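You operate a simulated robot arm through the tools that you are given. There is no shell and no other tool. Be economical: measure what you need, move in short steps, check, and stop when the job is done.

The job below is to be done with a simulated robot arm. You get a single attempt, and the scene is never put back.

JOB
Measure the test door's front gap and tag it Pass or Rework.
Fine: grey block on the front ledge, selector on Door gap, one press of Run; put the block back; the printed limits decide the tag, which goes in the holder on the stand; all else at the test stand stays as it is; the box may be switched off at the end. Set down upright: grey gap block.

It is judged by the outcome, as a careful person would: the job done as asked, and still so three seconds after it is handed in. It fails if anything else is knocked over, pushed out of place, dropped, spilled or broken.

ROBOT AND FRAMES
A 7-joint arm with a two-finger parallel gripper on a trunk, on a base that drives. Base frame: it is fixed to the floor where the robot stands at the start and does not move with it; the origin is under the middle of the robot, x ahead of it, y to its left, z up. Units: mm, degrees, N and s.
With the tool pointing down near the work surface it reaches from about 100 to 400 mm from the robot's upright axis, wherever it stands. Its first joint turns from -166.0 to 166.0 degrees. Places, roughly: black selector switch [600, -100, 900]; blue clip [750, -1750, 750]; blue valve handle [500, -800, 1400]; door edge lever [700, -1900, 700]; door lock pin [700, -1800, 1100]; door mirror [400, -1000, 1200]; front ledge [500, -800, 600]; green run button [700, -400, 900]; large switch pack [750, -1500, 750]; lock door plug [600, -800, 1000]; orange test stand [600, -1400, 800]; speaker door plug [600, -800, 1100]; stand lever [200, -600, 600]; striker knob [600, -2000, 900]; tag holder on the test stand [500, -2000, 1200]; test box down button [600, -300, 900]. Payload 1.57 kg.
The TCP is the grasp point between the finger pads, 30 mm short of the fingertips. In the tool frame z runs along the fingers and y along their closing line. The gripper opens to 110 mm. The fingers are 24 mm wide and 12 mm thick; the gripper's body (48 by 112 mm) begins 78 mm behind the TCP.
Orientation is that of the tool frame in the base frame, as [roll, pitch, yaw] about the fixed x, y, z axes, in that order (R = Rz(yaw) Ry(pitch) Rx(roll)). With the fingers straight down and closing along the base's y, the tool's x points along the base's -x, its y along +y and its z along -z.

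CONTROLS
- The arm moves only by the tool apply_moves. Its arguments are lists of equal length, an entry for each row: "claw": the opening in per cent of the stroke, from 0 (shut) to 100 (fully open); "slide": the shift along the tool's x, y, z in mm, a list of three; "angular": the turn, a rotation vector about the tool's x, y, z in degrees, a list of three. In form: {"claw": [claw, ...], "slide": [[x, y, z], ...], "angular": [[rx, ry, rz], ...]}. A call has 1 to 10 rows; each row is the pose to reach, as a shift and turn from the pose commanded when the call began, along the tool's axes at that moment. Each row takes 0.2 s and may step no farther than 50 mm and 8.6 degrees from the row before; otherwise, or with a gripper value out of range, the whole call is refused. A pose out of reach is approached as far as the arm can. The call stops where the force on the tool passes 40 N (or 10 N more than at its start, if that is more) or the arm is blocked; 0.2 s more then pass. The fingers move at their own pace (about 45 mm/s each) and stop on an object; they squeeze with about 36 N. The grip force told is the motor's: it shows also when the fingers shut on nothing. Time passes only in rows, and 0.2 s behind the last, so rows that repeat a pose let the fingers close. The reply holds the time, the measured pose of the TCP, the force on the tool along the base axes, the opening and the grip force, in the units named above and with some noise, with the torque about the TCP (base axes, N m) and any sound that the robot's microphone picked up.
- Cameras (640 x 400 px; columns grow to the right, rows downward): "scene" is now at [12.6, 118.9, 1564.5]; the picture's right is [-0.45, -0.89, 0.00], its down [-0.63, 0.31, -0.71] and it looks along [0.64, -0.32, -0.70] (base axes); focal length 287 px, centre (320, 200). "wrist" rides on the gripper at [70, 16, -141] in the tool frame; the picture's right is [-0.23, 0.97, 0.00], its down [-0.86, -0.20, -0.48] and it looks along [-0.47, -0.11, 0.88] (tool axes); focal length 222 px, centre (320, 200). There is no depth. A picture from a camera that has moved, and an enlarged one, comes with that camera's place and axes in the base frame and with its lens.
- camera(camera): a new picture of that camera. No time passes.
- lift_body(by): slides the trunk up (or, below 0, down) by that many mm; the arm and the scene camera ride with it, the base frame stays. It gives what a move gives, with no picture.
- base_move(legs): drives the robot by 1 to 6 legs, each [ahead, turn to the left] in mm and degrees, along the robot's own axes; the way and the turn of a leg run together, so that a leg with both is an arc; at most 1500 mm and 180 degrees a leg. The arm and the cameras ride along, it lands a little off, and it stops where it bumps. It gives what a move gives.
- turn_head(pan, tilt): turns the head with the scene camera to pan (to the left, within 155 degrees either way) and tilt (down, from -29 to 69), counted from straight ahead of the robot. It gives what a move gives.
- close_up(camera, box): a new picture of the part [left, top, right, bottom] of that camera's present view, enlarged. No time passes.
- finish_job(): hands the job in; it is judged then, once.

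Go step by step. Nothing tells you exact positions but the pictures and the camera data: compare them with the known pose of the tool, close in by small moves and look again before you grip or let go. The budget is 120 turns and 98 pictures, counting those below and the enlarged ones. Unless the task says otherwise, let go and move clear before handing in, and close with one line.

The tools are called after "Emit:" by a JSON object that holds its "method" and its "body". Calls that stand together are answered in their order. apply_moves: Moves the arm, as the interface text tells. Its arguments: {"type":"object","properties":{"claw":{"type":"array"},"slide":{"type":"array"},"angular":{"type":"array"}},"required":["claw","slide","angular"]} The other tools are called the same way: lift_body (by) slides the trunk up or down; base_move (legs) drives the base; turn_head (pan, tilt) turns the head that bears the scene camera; camera (camera) takes a picture; close_up (camera, box) takes an enlarged picture of a part of a camera's view; finish_job () hands the job in.

At the start:

```text
time_s: 0.0
eef_pos: [480.6, -31.3, 1258.4]
tool_rot: [-179.9, 0.0, 180.0]
contact_force: [-1.1, -0.6, -0.1]
ft_torque: [0.01, 0.01, 0.01]
opening: 110.1
finger_force: 0.2
trunk travel left (down, up): [-500.0, 90.0]
robot x, y, heading: [-0.9, 0.5, 0.1]
head pan, tilt: [-26.5, 44.8]
```

scene: 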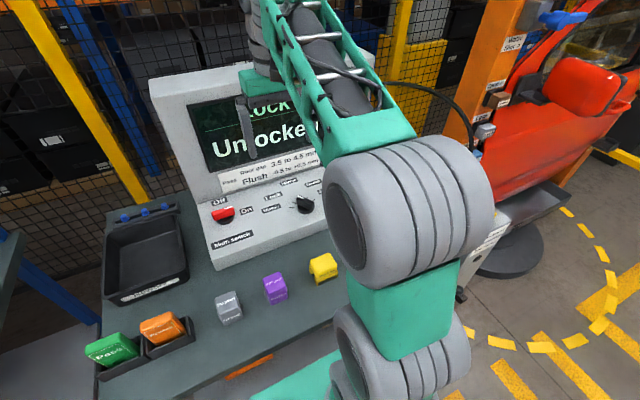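
wrist: 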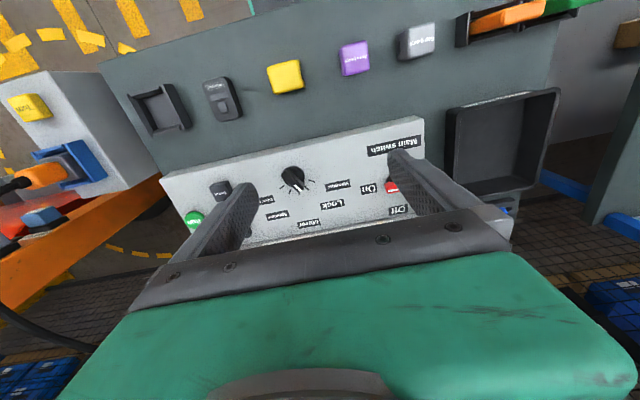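

I see a bench with the test box, coloured blocks (one grey, labelled), and green/orange tags; the door stand is off to the right. I'll read labels first.

Emit:
{"method": "close_up", "body": {"camera": "scene", "box": [80, 150, 350, 380]}}

Emit:
{"method": "close_up", "body": {"camera": "wrist", "box": [100, 0, 600, 280]}}

Emit:
{"method": "close_up", "body": {"camera": "scene", "box": [180, 80, 340, 200]}}

```text
1.74 times, centred on (215, 265) of scene
camera zoom: at [12.6, 118.9, 1564.5], right [-0.45, -0.89, 0.0], down [-0.63, 0.31, -0.71], along [0.64, -0.32, -0.7], focal length 499 px, centre (503, 87)
```

zoom: 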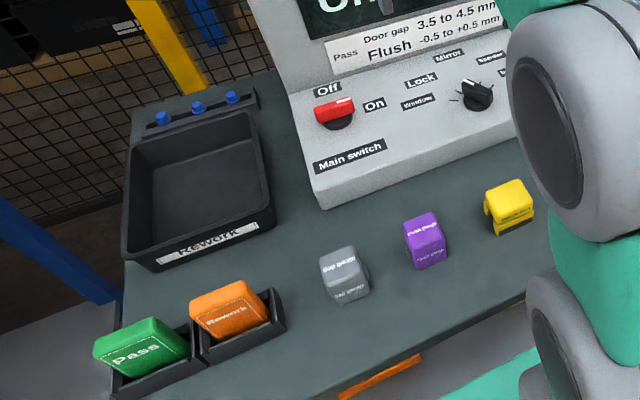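

```text
1.28 times, centred on (350, 140) of wrist
camera zoom: at [411.6, -14.6, 1399.2], right [0.23, 0.97, 0.0], down [0.86, -0.2, 0.48], along [0.47, -0.11, -0.88], focal length 284 px, centre (282, 277)
```

zoom: 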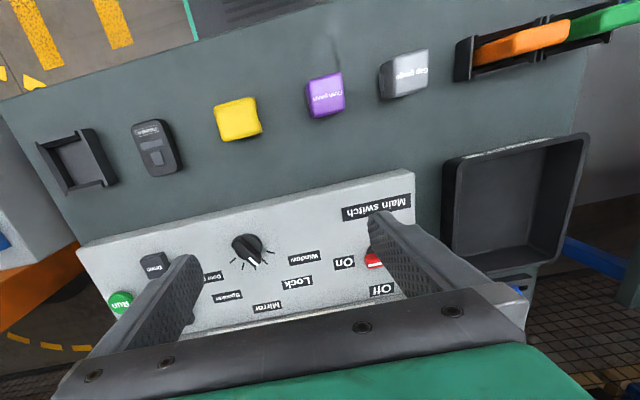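

```text
3.33 times, centred on (260, 140) of scene
camera zoom: at [12.6, 118.9, 1564.5], right [-0.45, -0.89, 0.0], down [-0.63, 0.31, -0.71], along [0.64, -0.32, -0.7], focal length 957 px, centre (520, 400)
```

zoom: 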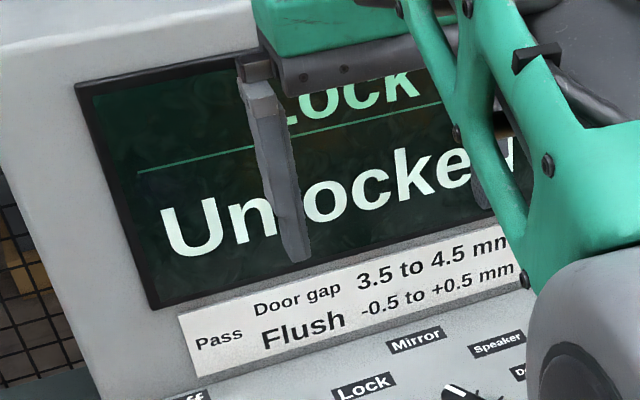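

The limits read 3.5–4.5 mm for the door gap, and the selector stands on Lock. Now I look toward the stand.

Emit:
{"method": "turn_head", "body": {"pan": -75, "tilt": 30}}

Emit:
{"method": "camera", "body": {"camera": "scene"}}

Emit:
{"method": "turn_head", "body": {"pan": -50, "tilt": 35}}

Emit:
{"method": "camera", "body": {"camera": "scene"}}

```text
time_s: 1.2
eef_pos: [480.6, -31.3, 1259.0]
tool_rot: [-180.0, 0.0, -180.0]
contact_force: [-0.5, 0.0, 0.0]
ft_torque: [-0.01, 0.01, 0.0]
opening: 109.9
finger_force: 0.0
trunk travel left (down, up): [-500.0, 90.0]
robot x, y, heading: [0.5, -1.6, -0.1]
head pan, tilt: [-75.0, 30.0]
```

```text
92 pictures are left
camera scene: at [-36.8, 68.0, 1586.8], right [-0.97, -0.26, 0.0], down [-0.13, 0.48, -0.87], along [0.22, -0.84, -0.5], focal length 287 px, centre (320, 200)
```

scene: 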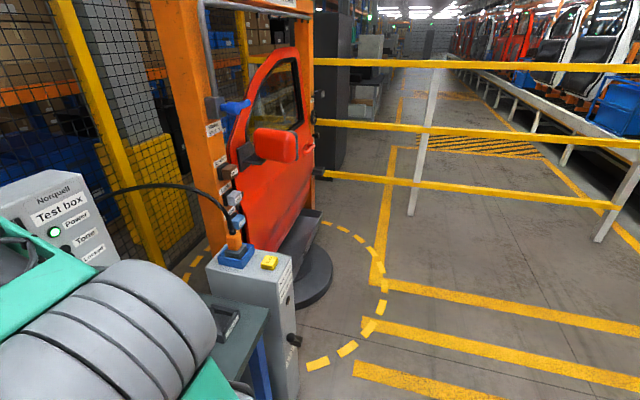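

```text
time_s: 2.0
eef_pos: [480.7, -31.7, 1258.7]
tool_rot: [-180.0, 0.0, 180.0]
contact_force: [1.4, 0.4, -0.2]
ft_torque: [-0.01, -0.03, 0.03]
opening: 110.0
finger_force: 0.1
trunk travel left (down, up): [-500.0, 90.0]
robot x, y, heading: [-3.6, -1.2, 0.1]
head pan, tilt: [-50.0, 35.0]
```

```text
91 pictures are left
camera scene: at [-3.7, 87.8, 1579.0], right [-0.77, -0.64, 0.0], down [-0.37, 0.44, -0.82], along [0.53, -0.63, -0.57], focal length 287 px, centre (320, 200)
```

scene: 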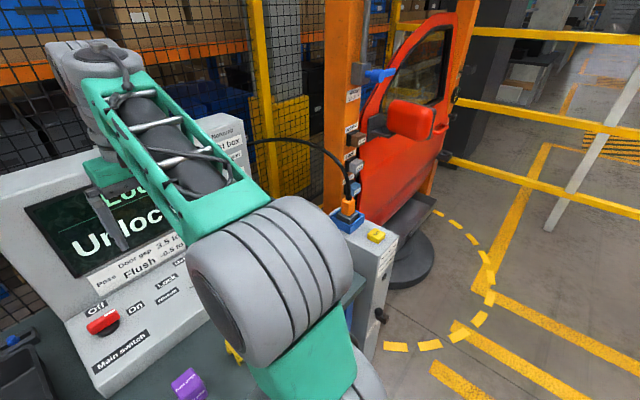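

The door and stand are visible to the right; I'll zoom on them.

Emit:
{"method": "close_up", "body": {"camera": "scene", "box": [310, 0, 490, 140]}}

Emit:
{"method": "close_up", "body": {"camera": "scene", "box": [310, 110, 490, 370]}}

```text
2.86 times, centred on (400, 70) of scene
camera zoom: at [-3.7, 87.8, 1579.0], right [-0.77, -0.64, 0.0], down [-0.37, 0.44, -0.82], along [0.53, -0.63, -0.57], focal length 820 px, centre (91, 571)
```

zoom: 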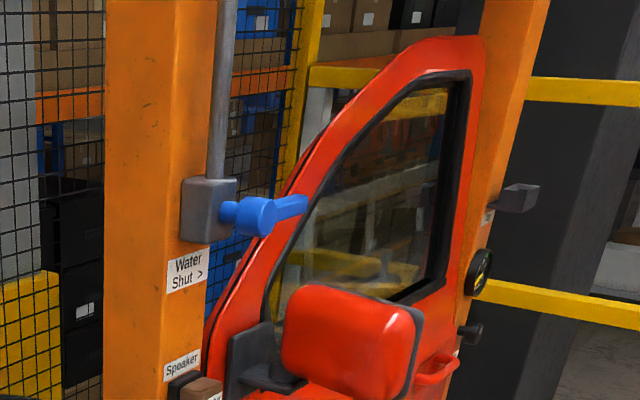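

```text
1.54 times, centred on (400, 240) of scene
camera zoom: at [-3.7, 87.8, 1579.0], right [-0.77, -0.64, 0.0], down [-0.37, 0.44, -0.82], along [0.53, -0.63, -0.57], focal length 442 px, centre (197, 138)
```

zoom: 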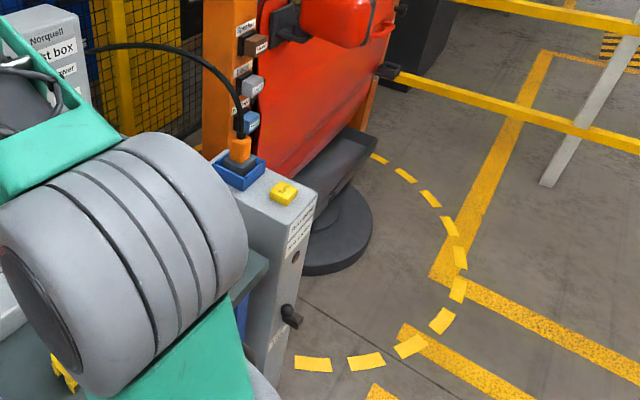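

I'll bring the gripper above the grey block (about [392, 171, 900]).

Emit:
{"method": "apply_moves", "body": {"claw": [100, 100, 100, 100, 100, 100, 100], "slide": [[12, 29, 30], [25, 58, 60], [38, 87, 90], [50, 116, 120], [63, 145, 150], [76, 174, 180], [88, 202, 208]], "angular": [[0, 0, 0], [0, 0, 0], [0, 0, 0], [0, 0, 0], [0, 0, 0], [0, 0, 0], [0, 0, 0]]}}

Emit:
{"method": "camera", "body": {"camera": "wrist"}}

Emit:
{"method": "turn_head", "body": {"pan": 0, "tilt": 50}}

Emit:
{"method": "camera", "body": {"camera": "scene"}}

```text
time_s: 3.6
eef_pos: [394.6, 171.3, 1048.5]
tool_rot: [-180.0, 0.1, 180.0]
contact_force: [0.1, 0.3, -0.1]
ft_torque: [-0.03, -0.01, -0.02]
opening: 110.1
finger_force: 0.0
trunk travel left (down, up): [-500.0, 90.0]
robot x, y, heading: [0.2, -0.9, -0.1]
head pan, tilt: [-50.0, 35.0]
```

```text
88 pictures are left
camera wrist: at [324.7, 188.1, 1190.1], right [0.23, 0.97, 0.0], down [0.85, -0.2, 0.48], along [0.47, -0.11, -0.88], focal length 222 px, centre (320, 200)
```

wrist: 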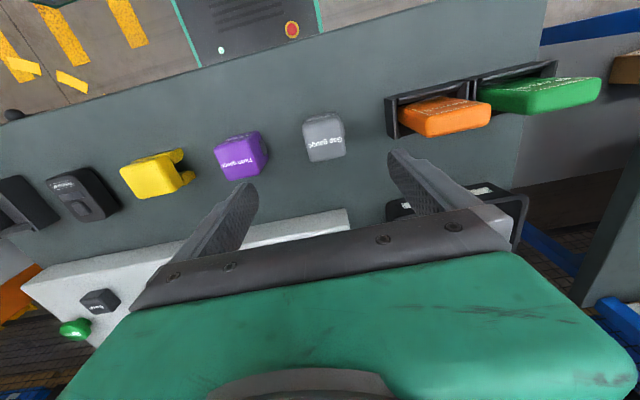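

```text
time_s: 4.8
eef_pos: [393.5, 171.0, 1050.4]
tool_rot: [-180.0, 0.0, -180.0]
contact_force: [-0.4, -0.9, 0.4]
ft_torque: [0.01, 0.01, -0.01]
opening: 109.6
finger_force: 0.1
trunk travel left (down, up): [-500.0, 90.0]
robot x, y, heading: [-0.7, 1.1, -0.2]
head pan, tilt: [0.0, 50.0]
```

```text
87 pictures are left
camera scene: at [16.7, 155.3, 1557.3], right [0.0, -1.0, 0.0], down [-0.77, 0.0, -0.64], along [0.64, 0.0, -0.77], focal length 287 px, centre (320, 200)
```

scene: 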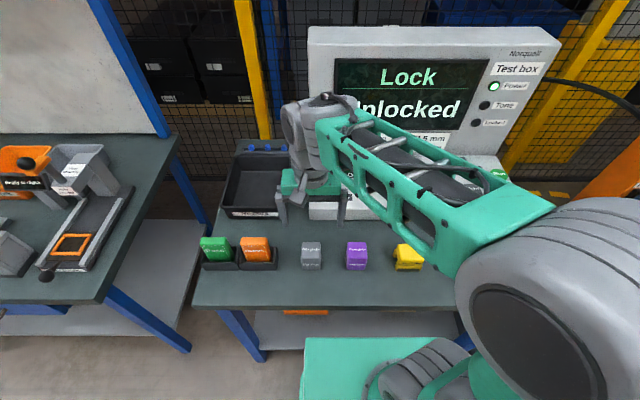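

Emit:
{"method": "close_up", "body": {"camera": "scene", "box": [190, 210, 350, 310]}}

Emit:
{"method": "close_up", "body": {"camera": "wrist", "box": [240, 50, 400, 150]}}

```text
4.00 times, centred on (270, 260) of scene
camera zoom: at [16.7, 155.3, 1557.3], right [0.0, -1.0, 0.0], down [-0.77, 0.0, -0.64], along [0.64, 0.0, -0.77], focal length 1148 px, centre (520, -40)
```

zoom: 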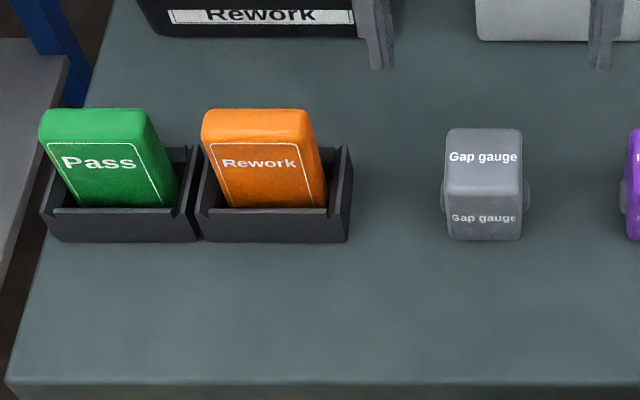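

```text
4.00 times, centred on (320, 100) of wrist
camera zoom: at [325.0, 187.4, 1190.5], right [0.23, 0.97, 0.0], down [0.86, -0.2, 0.48], along [0.47, -0.11, -0.88], focal length 888 px, centre (320, 600)
```

zoom: 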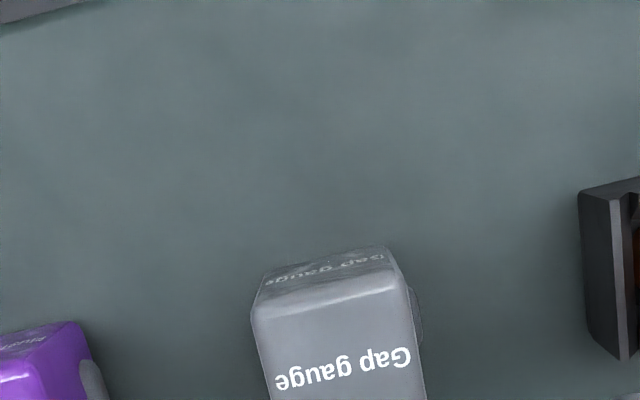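

Block is about 50 wide, 60 tall, centred near [405, 178], table z≈815. I'll descend partway and check.

Emit:
{"method": "apply_moves", "body": {"claw": [100, 100, 100], "slide": [[-11, 7, 40], [-11, 7, 85], [-11, 7, 125]], "angular": [[0, 0, 0], [0, 0, 0], [0, 0, 0]]}}

Emit:
{"method": "camera", "body": {"camera": "wrist"}}

Emit:
{"method": "close_up", "body": {"camera": "scene", "box": [230, 190, 390, 290]}}

```text
time_s: 5.6
eef_pos: [404.2, 178.1, 926.1]
tool_rot: [180.0, 0.0, 179.9]
contact_force: [-0.1, -0.8, -0.4]
ft_torque: [-0.02, 0.01, 0.03]
opening: 109.8
finger_force: 0.0
trunk travel left (down, up): [-500.0, 90.0]
robot x, y, heading: [-0.9, -2.2, 0.1]
head pan, tilt: [0.0, 50.0]
```

```text
84 pictures are left
camera wrist: at [335.7, 194.7, 1066.9], right [0.23, 0.97, 0.0], down [0.85, -0.2, 0.48], along [0.47, -0.11, -0.88], focal length 222 px, centre (320, 200)
```

wrist: 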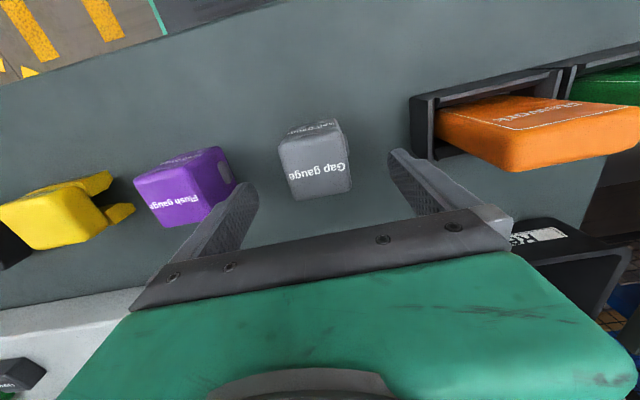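

```text
4.00 times, centred on (310, 240) of scene
camera zoom: at [16.7, 155.3, 1557.3], right [0.0, -1.0, 0.0], down [-0.77, 0.0, -0.64], along [0.64, 0.0, -0.77], focal length 1148 px, centre (360, 40)
```

zoom: 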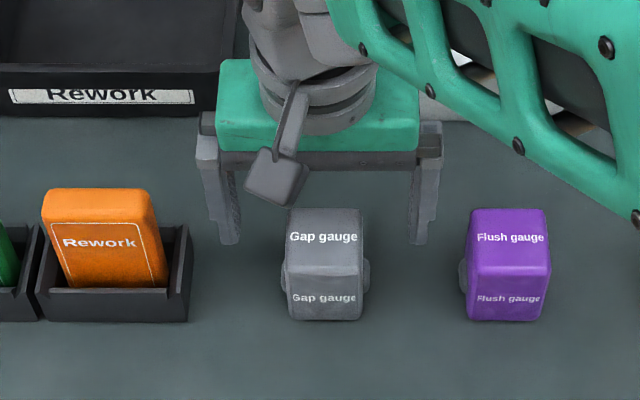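

Alignment is good; descend and grip.

Emit:
{"method": "apply_moves", "body": {"claw": [100, 100, 0, 0, 0, 0], "slide": [[0, 0, 40], [0, 0, 72], [0, 0, 72], [0, 0, 72], [0, 0, 72], [0, 0, 72]], "angular": [[0, 0, 0], [0, 0, 0], [0, 0, 0], [0, 0, 0], [0, 0, 0], [0, 0, 0]]}}

Emit:
{"method": "camera", "body": {"camera": "wrist"}}

```text
time_s: 6.2
eef_pos: [404.4, 179.2, 869.6]
tool_rot: [179.9, 0.0, 179.9]
contact_force: [-6.7, 0.1, 13.9]
ft_torque: [-0.84, 0.34, -0.43]
opening: 109.6
finger_force: 0.0
trunk travel left (down, up): [-500.0, 90.0]
robot x, y, heading: [-0.4, -1.4, -0.1]
head pan, tilt: [0.0, 50.0]
stopped in row 2: the force on the tool passed its limit at 85 N (the readings are from after the stop); the commanded pose is now the measured one
```

```text
82 pictures are left
camera wrist: at [334.7, 196.1, 1010.8], right [0.23, 0.97, 0.0], down [0.85, -0.2, 0.48], along [0.47, -0.11, -0.88], focal length 222 px, centre (320, 200)
```

wrist: 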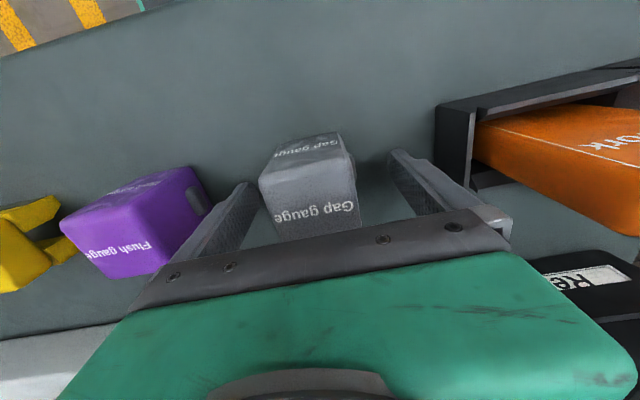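

The tips touched the table, so the table is at about z=840 and the block centre near x=394. I'll raise a little, shift and close.

Emit:
{"method": "apply_moves", "body": {"claw": [100, 100, 0, 0, 0, 0, 0], "slide": [[0, 0, -6], [10, 0, -6], [10, 0, -6], [10, 0, -6], [10, 0, -6], [10, 0, -6], [10, 0, -6]], "angular": [[0, 0, 0], [0, 0, 0], [0, 0, 0], [0, 0, 0], [0, 0, 0], [0, 0, 0], [0, 0, 0]]}}

Emit:
{"method": "close_up", "body": {"camera": "scene", "box": [230, 190, 390, 290]}}

```text
time_s: 7.8
eef_pos: [394.9, 179.1, 874.3]
tool_rot: [-179.9, -0.1, -180.0]
contact_force: [-0.1, -1.2, -0.8]
ft_torque: [-0.07, -0.03, 0.01]
opening: 59.6
finger_force: 32.0
trunk travel left (down, up): [-500.0, 90.0]
robot x, y, heading: [-1.3, 2.5, -0.1]
head pan, tilt: [0.0, 50.0]
```

```text
4.00 times, centred on (310, 240) of scene
camera zoom: at [16.8, 155.3, 1557.3], right [0.0, -1.0, 0.0], down [-0.77, 0.0, -0.64], along [0.64, 0.0, -0.77], focal length 1148 px, centre (360, 40)
```

zoom: 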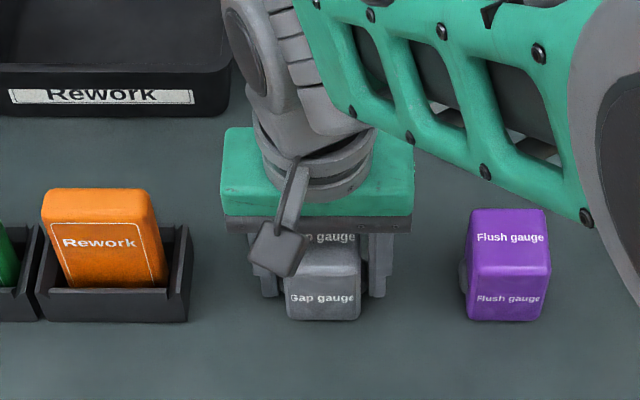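

Gripped (59.6 mm over the side pads; grip pose [394.9, 179.1, 874.3]). Lift and drive around to see the ledge.

Emit:
{"method": "apply_moves", "body": {"claw": [0, 0, 0, 0, 0, 0], "slide": [[0, 0, -50], [0, 0, -100], [0, 0, -150], [0, -40, -180], [20, -80, -200], [30, -120, -220]], "angular": [[0, 0, 0], [0, 0, 0], [0, 0, 0], [0, 0, 0], [0, 0, 0], [0, 0, 0]]}}

Emit:
{"method": "base_move", "body": {"legs": [[-250, 0], [0, -90]]}}

Emit:
{"method": "turn_head", "body": {"pan": 15, "tilt": 30}}

Emit:
{"method": "camera", "body": {"camera": "scene"}}

```text
time_s: 9.2
eef_pos: [366.5, 58.6, 1094.5]
tool_rot: [-180.0, 0.0, 180.0]
contact_force: [-0.1, 0.2, -1.8]
ft_torque: [-0.01, -0.02, 0.05]
opening: 59.4
finger_force: 36.3
trunk travel left (down, up): [-500.0, 90.0]
robot x, y, heading: [-0.7, -2.0, 0.2]
head pan, tilt: [0.0, 50.0]
```

```text
time_s: 14.8
eef_pos: [-186.4, -366.8, 1094.9]
tool_rot: [180.0, 0.0, 90.7]
contact_force: [-0.4, -0.3, -1.7]
ft_torque: [0.03, 0.01, -0.03]
opening: 59.4
finger_force: 36.0
trunk travel left (down, up): [-500.0, 90.0]
robot x, y, heading: [-250.5, -2.4, -89.4]
head pan, tilt: [0.0, 50.0]
```

```text
time_s: 15.7
eef_pos: [-186.2, -366.9, 1094.4]
tool_rot: [180.0, 0.1, 90.7]
contact_force: [0.3, 0.1, -3.0]
ft_torque: [-0.01, -0.03, 0.0]
opening: 59.2
finger_force: 35.7
trunk travel left (down, up): [-500.0, 90.0]
robot x, y, heading: [-255.5, 1.3, -89.4]
head pan, tilt: [15.0, 30.0]
```

```text
80 pictures are left
camera scene: at [-72.4, -25.1, 1586.7], right [-0.96, -0.27, 0.0], down [-0.14, 0.48, -0.87], along [0.23, -0.83, -0.5], focal length 287 px, centre (320, 200)
```

scene: 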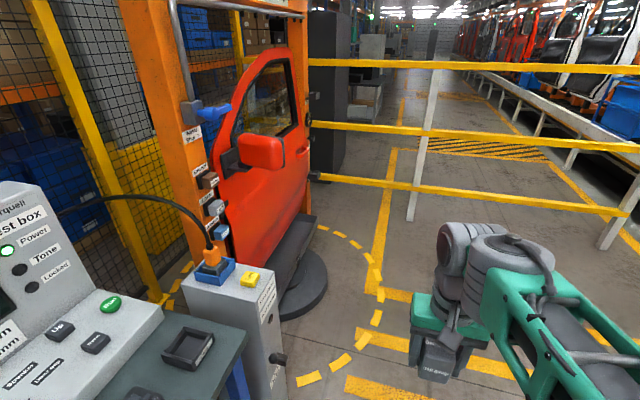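

Emit:
{"method": "base_move", "body": {"legs": [[700, 0]]}}

Emit:
{"method": "turn_head", "body": {"pan": 65, "tilt": 40}}

Emit:
{"method": "camera", "body": {"camera": "scene"}}

```text
time_s: 19.5
eef_pos: [-176.9, -1054.0, 1094.1]
tool_rot: [-179.9, 0.0, 90.8]
contact_force: [0.5, -0.9, -1.6]
ft_torque: [0.02, 0.03, -0.02]
opening: 59.2
finger_force: 35.9
trunk travel left (down, up): [-500.0, 90.0]
robot x, y, heading: [-241.0, -689.5, -89.1]
head pan, tilt: [15.0, 30.0]
```

```text
time_s: 20.6
eef_pos: [-175.5, -1054.6, 1093.9]
tool_rot: [-180.0, -0.1, 90.9]
contact_force: [0.8, 0.3, -2.1]
ft_torque: [0.0, -0.03, 0.01]
opening: 59.0
finger_force: 35.9
trunk travel left (down, up): [-500.0, 90.0]
robot x, y, heading: [-241.6, -690.7, -89.5]
head pan, tilt: [65.0, 40.0]
```

```text
79 pictures are left
camera scene: at [-10.1, -660.9, 1571.4], right [-0.41, -0.91, 0.0], down [-0.59, 0.26, -0.77], along [0.7, -0.31, -0.64], focal length 287 px, centre (320, 200)
```

scene: 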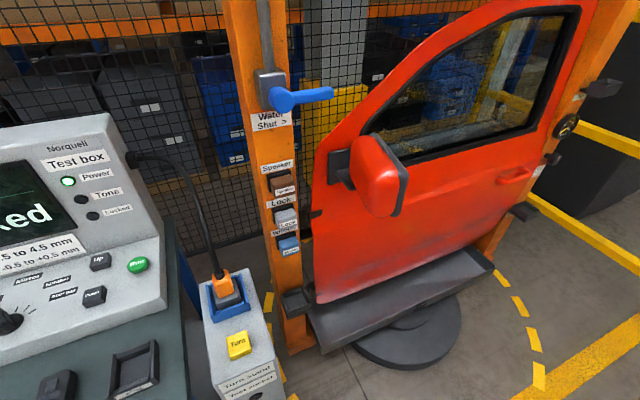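

Emit:
{"method": "close_up", "body": {"camera": "scene", "box": [180, 180, 420, 400]}}

Emit:
{"method": "close_up", "body": {"camera": "scene", "box": [480, 50, 640, 250]}}

Emit:
{"method": "turn_head", "body": {"pan": 65, "tilt": 65}}

Emit:
{"method": "camera", "body": {"camera": "scene"}}

```text
1.82 times, centred on (300, 290) of scene
camera zoom: at [-10.1, -660.9, 1571.4], right [-0.41, -0.91, 0.0], down [-0.59, 0.26, -0.77], along [0.7, -0.31, -0.64], focal length 522 px, centre (356, 36)
```

zoom: 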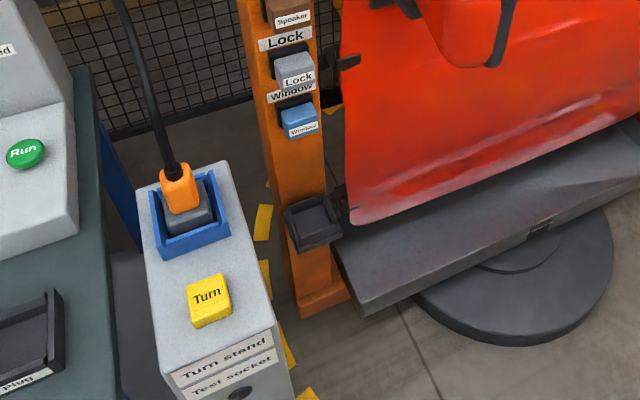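

```text
2.00 times, centred on (560, 150) of scene
camera zoom: at [-10.1, -660.9, 1571.4], right [-0.41, -0.91, 0.0], down [-0.59, 0.26, -0.77], along [0.7, -0.31, -0.64], focal length 574 px, centre (-160, 300)
```

zoom: 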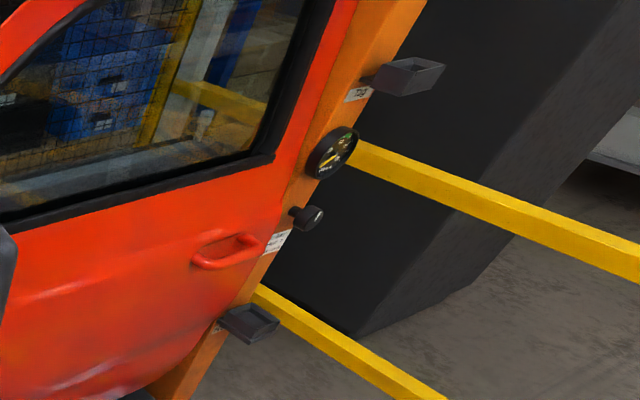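

```text
time_s: 21.5
eef_pos: [-176.3, -1055.9, 1094.3]
tool_rot: [180.0, -0.1, 90.8]
contact_force: [0.7, 0.2, -2.3]
ft_torque: [0.0, -0.02, 0.02]
opening: 59.4
finger_force: 36.5
trunk travel left (down, up): [-500.0, 90.0]
robot x, y, heading: [-242.3, -686.4, -89.2]
head pan, tilt: [65.0, 65.0]
```

```text
76 pictures are left
camera scene: at [-32.2, -650.9, 1539.2], right [-0.41, -0.91, 0.0], down [-0.83, 0.37, -0.42], along [0.39, -0.17, -0.91], focal length 287 px, centre (320, 200)
```

scene: 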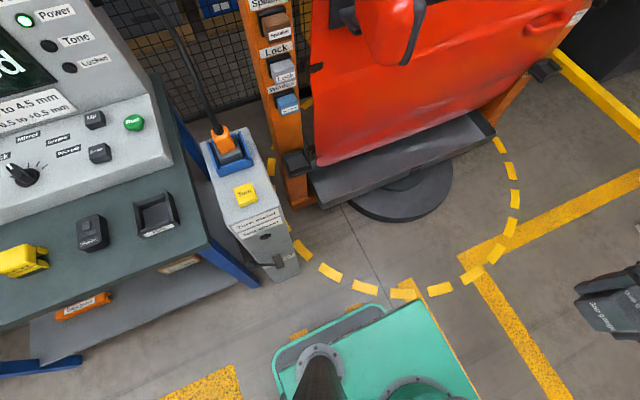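

The front ledge is the small tray on the left (front) column, near [530, -805, 600]. I'll drive round to face it, well clear of pedestal and mirror, with the trunk lowered.

Emit:
{"method": "base_move", "body": {"legs": [[215, 0], [0, 90]]}}

Emit:
{"method": "lift_body", "body": {"by": -300}}

Emit:
{"method": "turn_head", "body": {"pan": 0, "tilt": 35}}

Emit:
{"method": "camera", "body": {"camera": "scene"}}

```text
time_s: 27.1
eef_pos: [126.3, -836.8, 1093.9]
tool_rot: [-180.0, 0.0, -178.6]
contact_force: [1.1, -0.1, -2.6]
ft_torque: [0.0, -0.03, -0.05]
opening: 59.5
finger_force: 36.5
trunk travel left (down, up): [-500.0, 90.0]
robot x, y, heading: [-239.5, -904.6, 1.6]
head pan, tilt: [65.0, 65.0]
```

```text
time_s: 30.1
eef_pos: [126.9, -836.2, 794.4]
tool_rot: [-179.9, -0.1, -178.7]
contact_force: [0.2, 0.6, -1.8]
ft_torque: [0.0, 0.01, 0.03]
opening: 59.1
finger_force: 35.8
trunk travel left (down, up): [-200.0, 390.0]
robot x, y, heading: [-237.8, -906.2, 1.1]
head pan, tilt: [65.0, 65.0]
```

```text
time_s: 31.4
eef_pos: [127.2, -837.6, 794.4]
tool_rot: [180.0, 0.1, -178.7]
contact_force: [0.0, 0.1, -2.1]
ft_torque: [-0.02, -0.01, 0.01]
opening: 59.5
finger_force: 35.7
trunk travel left (down, up): [-200.0, 390.0]
robot x, y, heading: [-236.7, -906.2, 1.7]
head pan, tilt: [0.0, 35.0]
```

```text
75 pictures are left
camera scene: at [-213.8, -749.4, 1279.0], right [0.02, -1.0, 0.0], down [-0.57, -0.01, -0.82], along [0.82, 0.02, -0.57], focal length 287 px, centre (320, 200)
```

scene: 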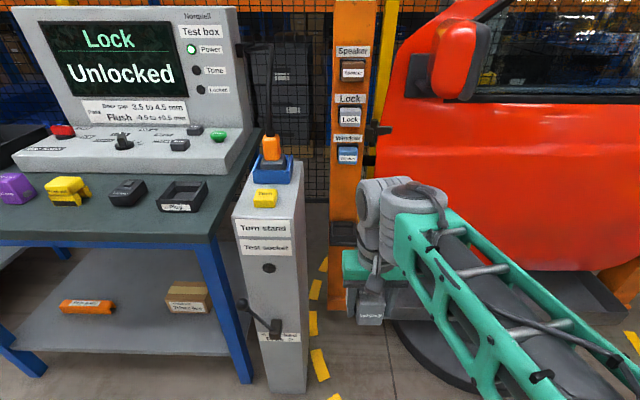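

Emit:
{"method": "close_up", "body": {"camera": "scene", "box": [300, 130, 460, 330]}}

Emit:
{"method": "camera", "body": {"camera": "wrist"}}

```text
2.00 times, centred on (380, 230) of scene
camera zoom: at [-213.8, -749.4, 1279.0], right [0.02, -1.0, 0.0], down [-0.57, -0.01, -0.82], along [0.82, 0.02, -0.57], focal length 574 px, centre (200, 140)
```

zoom: 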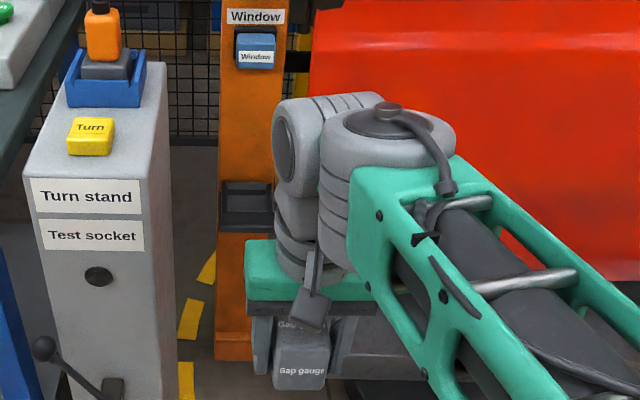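

```text
73 pictures are left
camera wrist: at [57.6, -821.8, 935.6], right [0.2, 0.98, 0.0], down [0.86, -0.18, 0.48], along [0.47, -0.1, -0.88], focal length 222 px, centre (320, 200)
```

wrist: 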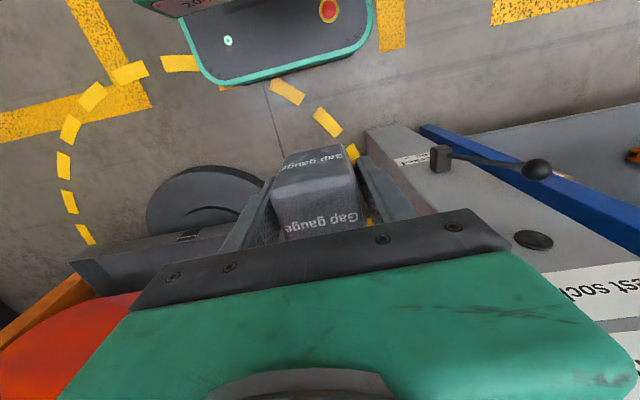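

Tray triangulates to about [532, -810, 625], ~86 wide. I'll move the arm out of the sightline for a good look at it.

Emit:
{"method": "apply_moves", "body": {"claw": [0, 0, 0, 0], "slide": [[20, -45, 0], [30, -90, 0], [40, -135, 0], [40, -170, 0]], "angular": [[0, 0, 0], [0, 0, 0], [0, 0, 0], [0, 0, 0]]}}

Emit:
{"method": "close_up", "body": {"camera": "scene", "box": [310, 170, 422, 270]}}

```text
time_s: 32.4
eef_pos: [91.1, -1009.6, 793.4]
tool_rot: [-180.0, 0.0, -178.6]
contact_force: [-0.7, -0.9, -2.1]
ft_torque: [-0.05, -0.01, 0.01]
opening: 59.4
finger_force: 35.9
trunk travel left (down, up): [-200.0, 390.0]
robot x, y, heading: [-238.9, -903.5, 1.3]
head pan, tilt: [0.0, 35.0]
```

```text
4.00 times, centred on (366, 220) of scene
camera zoom: at [-213.9, -749.4, 1279.0], right [0.02, -1.0, 0.0], down [-0.57, -0.01, -0.82], along [0.82, 0.02, -0.57], focal length 1148 px, centre (136, 120)
```

zoom: 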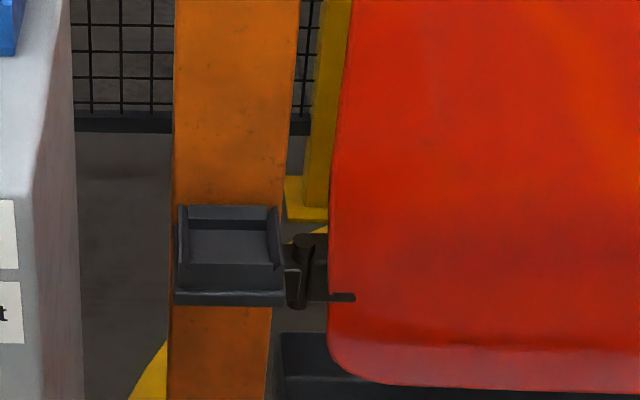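

The tray is a walled pocket (~70 mm wide), so the fingers must sit higher on the block to clear the walls. I'll go back to the bench, set the block down, set the selector there with a free hand, and regrip higher.

Emit:
{"method": "lift_body", "body": {"by": 300}}

Emit:
{"method": "base_move", "body": {"legs": [[0, 89], [905, 0], [0, -90], [235, 0]]}}

Emit:
{"method": "turn_head", "body": {"pan": -10, "tilt": 50}}

Emit:
{"method": "camera", "body": {"camera": "scene"}}

```text
time_s: 35.4
eef_pos: [91.4, -1009.8, 1094.7]
tool_rot: [180.0, 0.0, -178.6]
contact_force: [0.1, -0.5, -1.8]
ft_torque: [0.03, -0.01, -0.01]
opening: 59.4
finger_force: 35.6
trunk travel left (down, up): [-500.0, 90.0]
robot x, y, heading: [-239.5, -906.6, 1.4]
head pan, tilt: [0.0, 35.0]
```

```text
time_s: 49.2
eef_pos: [326.9, -119.6, 1094.8]
tool_rot: [-180.0, 0.0, 178.9]
contact_force: [0.1, -0.1, -1.7]
ft_torque: [0.01, 0.0, 0.0]
opening: 59.6
finger_force: 35.6
trunk travel left (down, up): [-500.0, 90.0]
robot x, y, heading: [4.5, -0.3, -1.3]
head pan, tilt: [0.0, 35.0]
```

```text
time_s: 49.9
eef_pos: [325.6, -118.7, 1094.3]
tool_rot: [-180.0, -0.1, 178.7]
contact_force: [-0.6, -0.1, -2.1]
ft_torque: [0.0, 0.03, 0.03]
opening: 59.3
finger_force: 35.6
trunk travel left (down, up): [-500.0, 90.0]
robot x, y, heading: [1.7, -3.8, -1.0]
head pan, tilt: [-10.0, 50.0]
```

```text
71 pictures are left
camera scene: at [20.5, 140.0, 1557.3], right [-0.19, -0.98, 0.0], down [-0.75, 0.15, -0.64], along [0.63, -0.12, -0.77], focal length 287 px, centre (320, 200)
```

scene: 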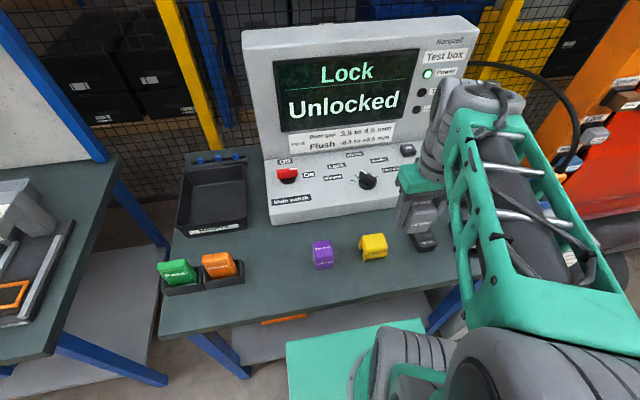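

Emit:
{"method": "apply_moves", "body": {"claw": [0, 0, 0, 0, 0, 0, 0, 0, 0, 0], "slide": [[-9, 43, 10], [-18, 86, 20], [-27, 128, 35], [-36, 171, 50], [-45, 214, 65], [-54, 257, 80], [-62.8, 299.4, 95], [-62.8, 299.4, 130], [-62.8, 299.4, 165], [-62.8, 299.4, 195]], "angular": [[0, 0, -1.2], [0, 0, -1.2], [0, 0, -1.2], [0, 0, -1.2], [0, 0, -1.2], [0, 0, -1.2], [0, 0, -1.2], [0, 0, -1.2], [0, 0, -1.2], [0, 0, -1.2]]}}

```text
time_s: 52.1
eef_pos: [394.8, 182.2, 899.8]
tool_rot: [180.0, 0.0, -179.9]
contact_force: [0.6, 0.3, -1.0]
ft_torque: [0.0, 0.03, 0.0]
opening: 59.5
finger_force: 35.7
trunk travel left (down, up): [-500.0, 90.0]
robot x, y, heading: [-0.5, -2.0, -0.8]
head pan, tilt: [-10.0, 50.0]
```

Emit:
{"method": "apply_moves", "body": {"claw": [0, 0, 0, 100, 100, 100, 100, 100], "slide": [[0, -3, 15], [0, -3, 24], [0, -3, 25], [0, -3, 25], [0, -3, 25], [0, -3, -25], [0, -3, -75], [0, -3, -125]], "angular": [[0, 0, 0], [0, 0, 0], [0, 0, 0], [0, 0, 0], [0, 0, 0], [0, 0, 0], [0, 0, 0], [0, 0, 0]]}}

Emit:
{"method": "camera", "body": {"camera": "scene"}}

Emit:
{"method": "camera", "body": {"camera": "wrist"}}

```text
time_s: 53.9
eef_pos: [393.3, 176.0, 1025.0]
tool_rot: [-179.9, -0.1, -179.8]
contact_force: [-0.5, -0.8, -0.1]
ft_torque: [-0.02, 0.01, 0.01]
opening: 110.3
finger_force: 0.1
trunk travel left (down, up): [-500.0, 90.0]
robot x, y, heading: [0.8, 0.3, -1.3]
head pan, tilt: [-10.0, 50.0]
```

```text
70 pictures are left
camera scene: at [20.4, 140.1, 1557.2], right [-0.19, -0.98, 0.0], down [-0.75, 0.15, -0.64], along [0.63, -0.12, -0.77], focal length 287 px, centre (320, 200)
```

scene: 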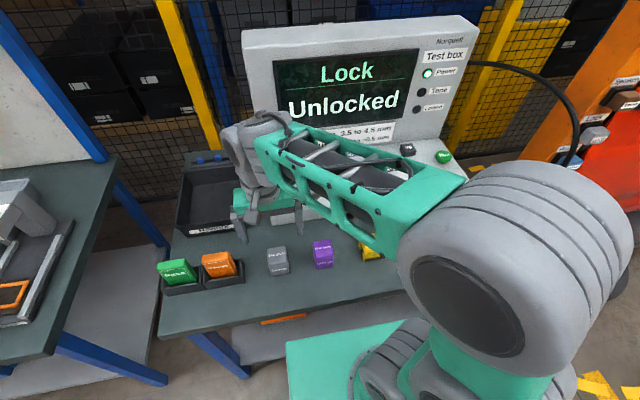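

```text
69 pictures are left
camera wrist: at [324.5, 192.3, 1165.8], right [0.23, 0.97, 0.0], down [0.86, -0.2, 0.48], along [0.47, -0.11, -0.88], focal length 222 px, centre (320, 200)
```

wrist: 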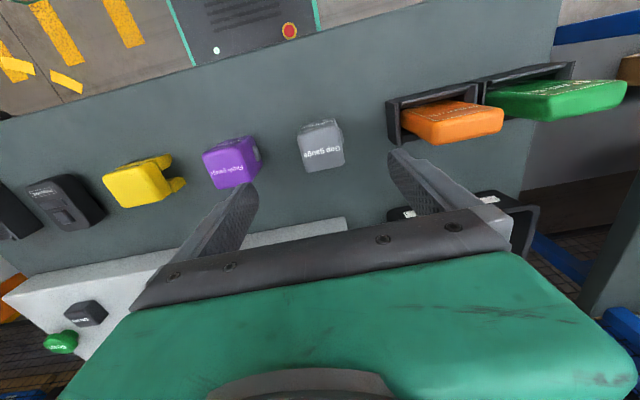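

The block stands back in its place. Now over to the selector for a look.

Emit:
{"method": "apply_moves", "body": {"claw": [50, 50, 50, 50, 50, 50, 30, 30], "slide": [[-8, -38, -25], [-15, -76, -50], [-22, -114, -60], [-30, -152, -70], [-38, -190, -80], [-45, -228, -85], [-52, -266, -90], [-60, -300, -90]], "angular": [[0, 0, 0], [0, 0, 0], [0, 0, 0], [0, 0, 0], [0, 0, 0], [0, 0, 0], [0, 0, 0], [0, 0, 0]]}}

Emit:
{"method": "camera", "body": {"camera": "wrist"}}

Emit:
{"method": "camera", "body": {"camera": "scene"}}

```text
time_s: 55.7
eef_pos: [453.4, -126.8, 1115.0]
tool_rot: [-179.9, 0.0, -179.8]
contact_force: [0.0, 0.3, 0.6]
ft_torque: [0.03, -0.02, -0.02]
opening: 32.9
finger_force: 0.1
trunk travel left (down, up): [-500.0, 90.0]
robot x, y, heading: [1.0, 0.9, -1.2]
head pan, tilt: [-10.0, 50.0]
```

```text
68 pictures are left
camera wrist: at [384.1, -109.9, 1255.6], right [0.23, 0.97, 0.0], down [0.86, -0.2, 0.48], along [0.47, -0.11, -0.88], focal length 222 px, centre (320, 200)
```

wrist: 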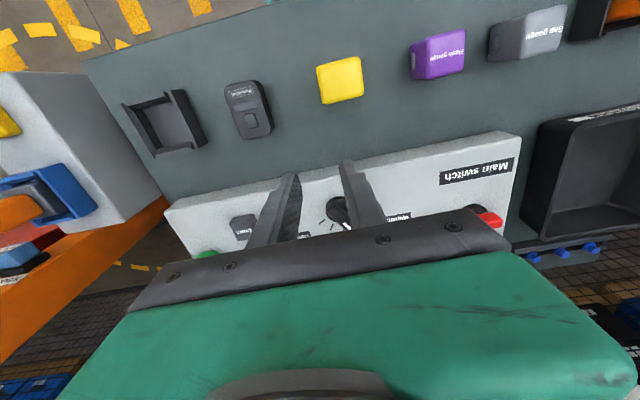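

```text
67 pictures are left
camera scene: at [20.5, 139.7, 1557.3], right [-0.19, -0.98, 0.0], down [-0.75, 0.15, -0.64], along [0.63, -0.12, -0.77], focal length 287 px, centre (320, 200)
```

scene: 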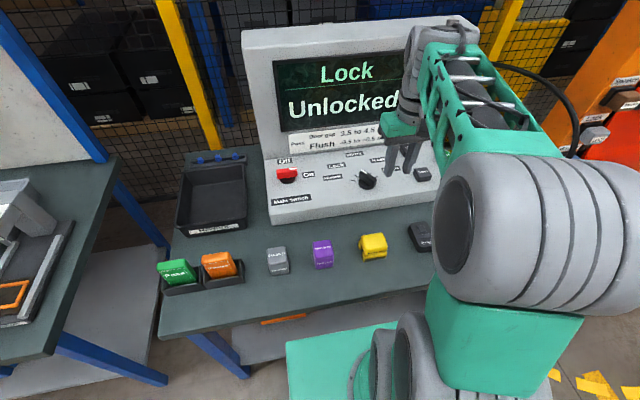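

Emit:
{"method": "close_up", "body": {"camera": "scene", "box": [262, 120, 462, 230]}}

Emit:
{"method": "close_up", "body": {"camera": "wrist", "box": [160, 140, 520, 260]}}

```text
3.20 times, centred on (362, 175) of scene
camera zoom: at [20.5, 139.7, 1557.3], right [-0.19, -0.98, 0.0], down [-0.75, 0.15, -0.64], along [0.63, -0.12, -0.77], focal length 919 px, centre (186, 280)
```

zoom: 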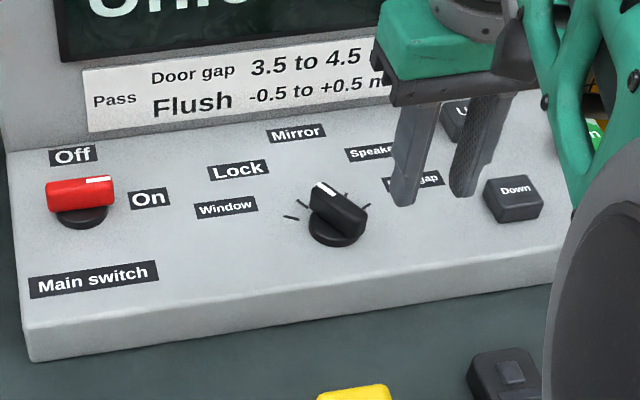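

```text
1.78 times, centred on (340, 200) of wrist
camera zoom: at [384.1, -109.9, 1255.6], right [0.23, 0.97, 0.0], down [0.86, -0.2, 0.48], along [0.47, -0.11, -0.88], focal length 395 px, centre (284, 200)
```

zoom: 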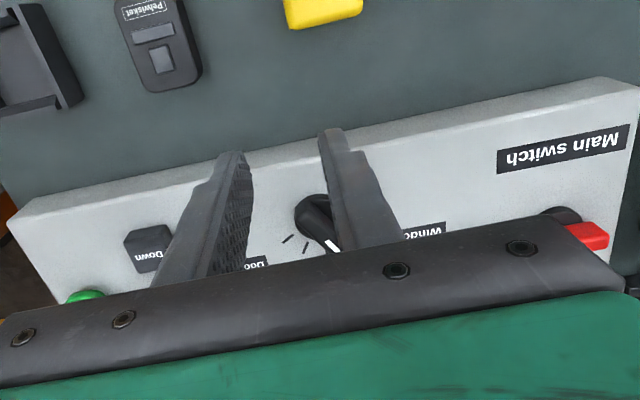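

Selector knob is at about [594, -122, 914] with its mark on Lock. I'll step the gripper aside for a clear picture of the dial.

Emit:
{"method": "apply_moves", "body": {"claw": [30, 30, 30], "slide": [[40, -20, 0], [80, -40, 0], [120, -60, 0]], "angular": [[0, 0, 0], [0, 0, 0], [0, 0, 0]]}}

Emit:
{"method": "close_up", "body": {"camera": "scene", "box": [312, 140, 432, 215]}}

Emit:
{"method": "close_up", "body": {"camera": "wrist", "box": [280, 170, 420, 260]}}

```text
time_s: 56.5
eef_pos: [331.0, -185.5, 1113.8]
tool_rot: [180.0, 0.0, -179.9]
contact_force: [0.4, 1.1, 1.0]
ft_torque: [-0.02, 0.0, -0.03]
opening: 33.1
finger_force: 0.1
trunk travel left (down, up): [-500.0, 90.0]
robot x, y, heading: [1.7, -2.8, -1.1]
head pan, tilt: [-10.0, 50.0]
```

```text
5.33 times, centred on (372, 178) of scene
camera zoom: at [20.3, 140.1, 1557.3], right [-0.19, -0.98, 0.0], down [-0.75, 0.15, -0.64], along [0.63, -0.12, -0.77], focal length 1531 px, centre (43, 320)
```

zoom: 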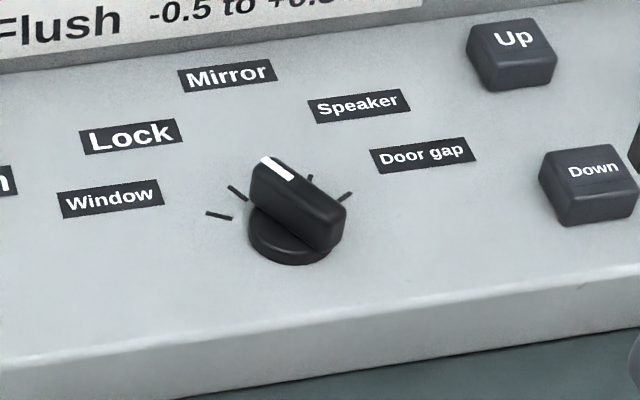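

```text
4.44 times, centred on (350, 215) of wrist
camera zoom: at [262.7, -168.1, 1254.2], right [0.23, 0.97, 0.0], down [0.86, -0.2, 0.48], along [0.47, -0.11, -0.88], focal length 987 px, centre (187, 133)
```

zoom: 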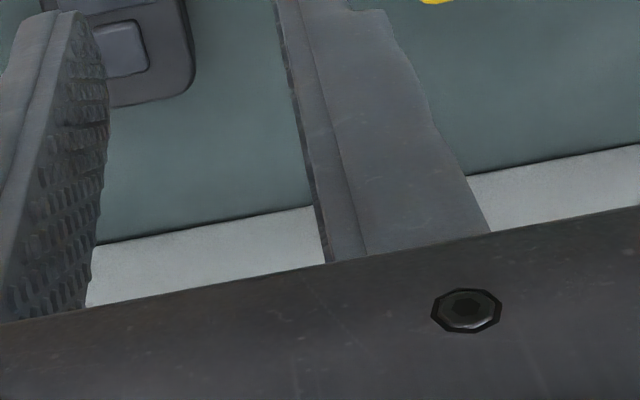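

The dial has five ticks 30° apart (Window −60°, Lock −30°, …, Door gap +60°), so it needs 90° clockwise. I'll bring the gripper over the knob, turned to match its handle and tilted to the panel.

Emit:
{"method": "apply_moves", "body": {"claw": [45, 45, 45, 45, 45, 45, 45], "slide": [[-36, 9, 17], [-72, 18, 34], [-108, 27, 51], [-144, 36, 68], [-180, 45, 85], [-216, 54, 102], [-252.5, 62.5, 118]], "angular": [[0.3, -1.1, -4.3], [0.6, -2.2, -8.5], [0.9, -3.3, -12.8], [1.2, -4.5, -17.1], [1.5, -5.6, -21.4], [1.8, -6.7, -25.6], [2.1, -7.8, -29.9]]}}

Emit:
{"method": "close_up", "body": {"camera": "scene", "box": [262, 60, 502, 230]}}

Emit:
{"method": "camera", "body": {"camera": "wrist"}}

```text
time_s: 58.1
eef_pos: [590.4, -121.1, 997.0]
tool_rot: [-176.0, 6.9, -149.7]
contact_force: [-1.1, 0.5, 0.0]
ft_torque: [0.02, 0.0, 0.0]
opening: 49.9
finger_force: 0.0
trunk travel left (down, up): [-500.0, 90.0]
robot x, y, heading: [2.1, 2.8, -1.2]
head pan, tilt: [-10.0, 50.0]
```

```text
2.35 times, centred on (382, 145) of scene
camera zoom: at [20.8, 140.0, 1557.3], right [-0.19, -0.98, 0.0], down [-0.75, 0.15, -0.64], along [0.63, -0.12, -0.77], focal length 676 px, centre (174, 329)
```

zoom: 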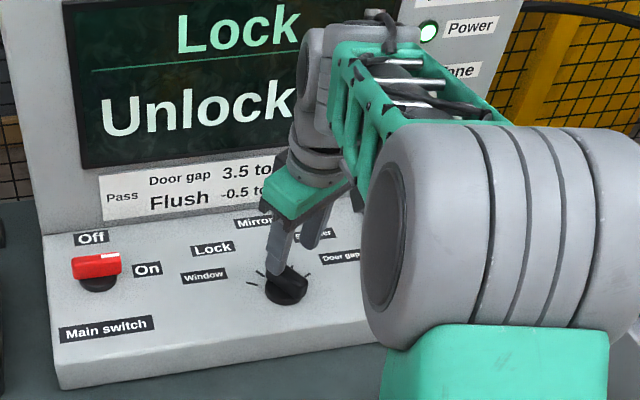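

```text
61 pictures are left
camera wrist: at [502.9, -142.4, 1125.7], right [-0.29, 0.96, -0.04], down [0.77, 0.26, 0.59], along [0.57, 0.14, -0.81], focal length 222 px, centre (320, 200)
```

wrist: 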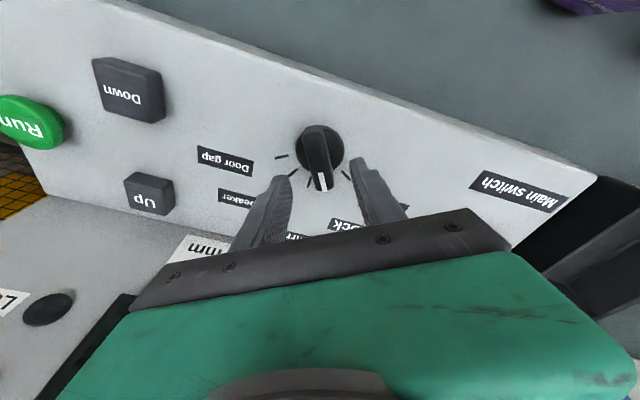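

The gripper lines up with the knob; lower onto it and close.

Emit:
{"method": "apply_moves", "body": {"claw": [45, 45, 45, 0, 0, 0], "slide": [[7, 2, 20], [7, 2, 42], [7, 2, 58], [7, 2, 58], [7, 2, 58], [7, 2, 58]], "angular": [[0, 0, 0], [0, 0, 0], [0, 0, 0], [0, 0, 0], [0, 0, 0], [0, 0, 0]]}}

Emit:
{"method": "camera", "body": {"camera": "wrist"}}

```text
time_s: 59.5
eef_pos: [587.1, -119.2, 940.0]
tool_rot: [-175.9, 7.0, -149.5]
contact_force: [-9.4, 17.8, 19.6]
ft_torque: [0.83, 0.84, 0.15]
opening: 35.7
finger_force: 32.8
trunk travel left (down, up): [-500.0, 90.0]
robot x, y, heading: [1.1, -0.4, -0.8]
head pan, tilt: [-10.0, 50.0]
```

```text
60 pictures are left
camera wrist: at [500.4, -140.6, 1070.6], right [-0.29, 0.96, -0.04], down [0.76, 0.26, 0.59], along [0.58, 0.14, -0.81], focal length 222 px, centre (320, 200)
```

wrist: 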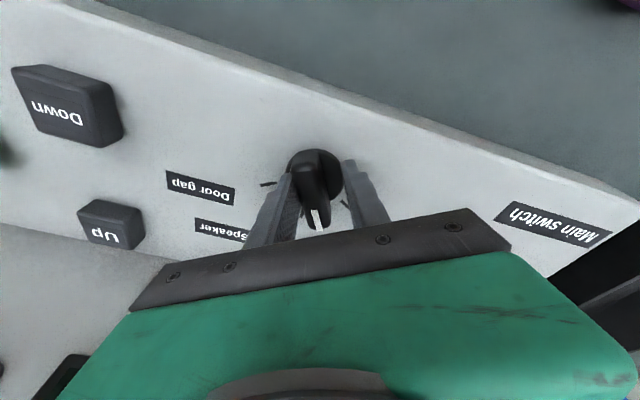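

The tips seem to have caught the base disc (35.7 mm). I'll open, rise 7 mm and close on the handle itself.

Emit:
{"method": "apply_moves", "body": {"claw": [45, 45, 45, 0, 0, 0, 0], "slide": [[0, 0, 0], [0, 0, -7], [0, 0, -7], [0, 0, -7], [0, 0, -7], [0, 0, -7], [0, 0, -7]], "angular": [[0, 0, 0], [0, 0, 0], [0, 0, 0], [0, 0, 0], [0, 0, 0], [0, 0, 0], [0, 0, 0]]}}

Emit:
{"method": "close_up", "body": {"camera": "wrist", "box": [220, 120, 420, 245]}}

```text
time_s: 61.1
eef_pos: [589.7, -126.4, 945.8]
tool_rot: [-175.9, 7.0, -150.0]
contact_force: [12.8, -26.3, -1.1]
ft_torque: [0.19, 0.15, -0.26]
opening: 21.7
finger_force: 34.4
trunk travel left (down, up): [-500.0, 90.0]
robot x, y, heading: [-0.2, -3.9, -1.3]
head pan, tilt: [-10.0, 50.0]
```

```text
3.20 times, centred on (320, 182) of wrist
camera zoom: at [502.7, -146.1, 1074.5], right [-0.28, 0.96, -0.04], down [0.77, 0.25, 0.59], along [0.58, 0.14, -0.81], focal length 711 px, centre (320, 256)
```

zoom: 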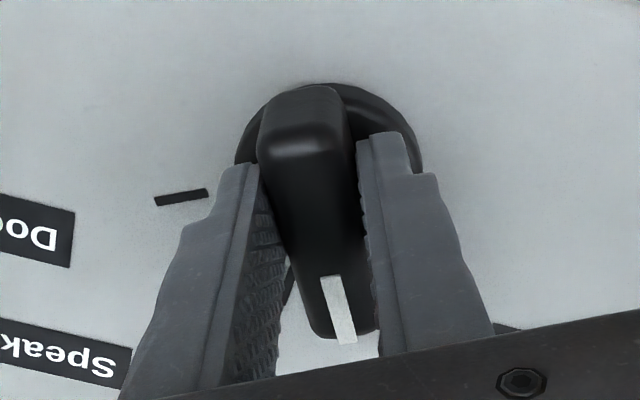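

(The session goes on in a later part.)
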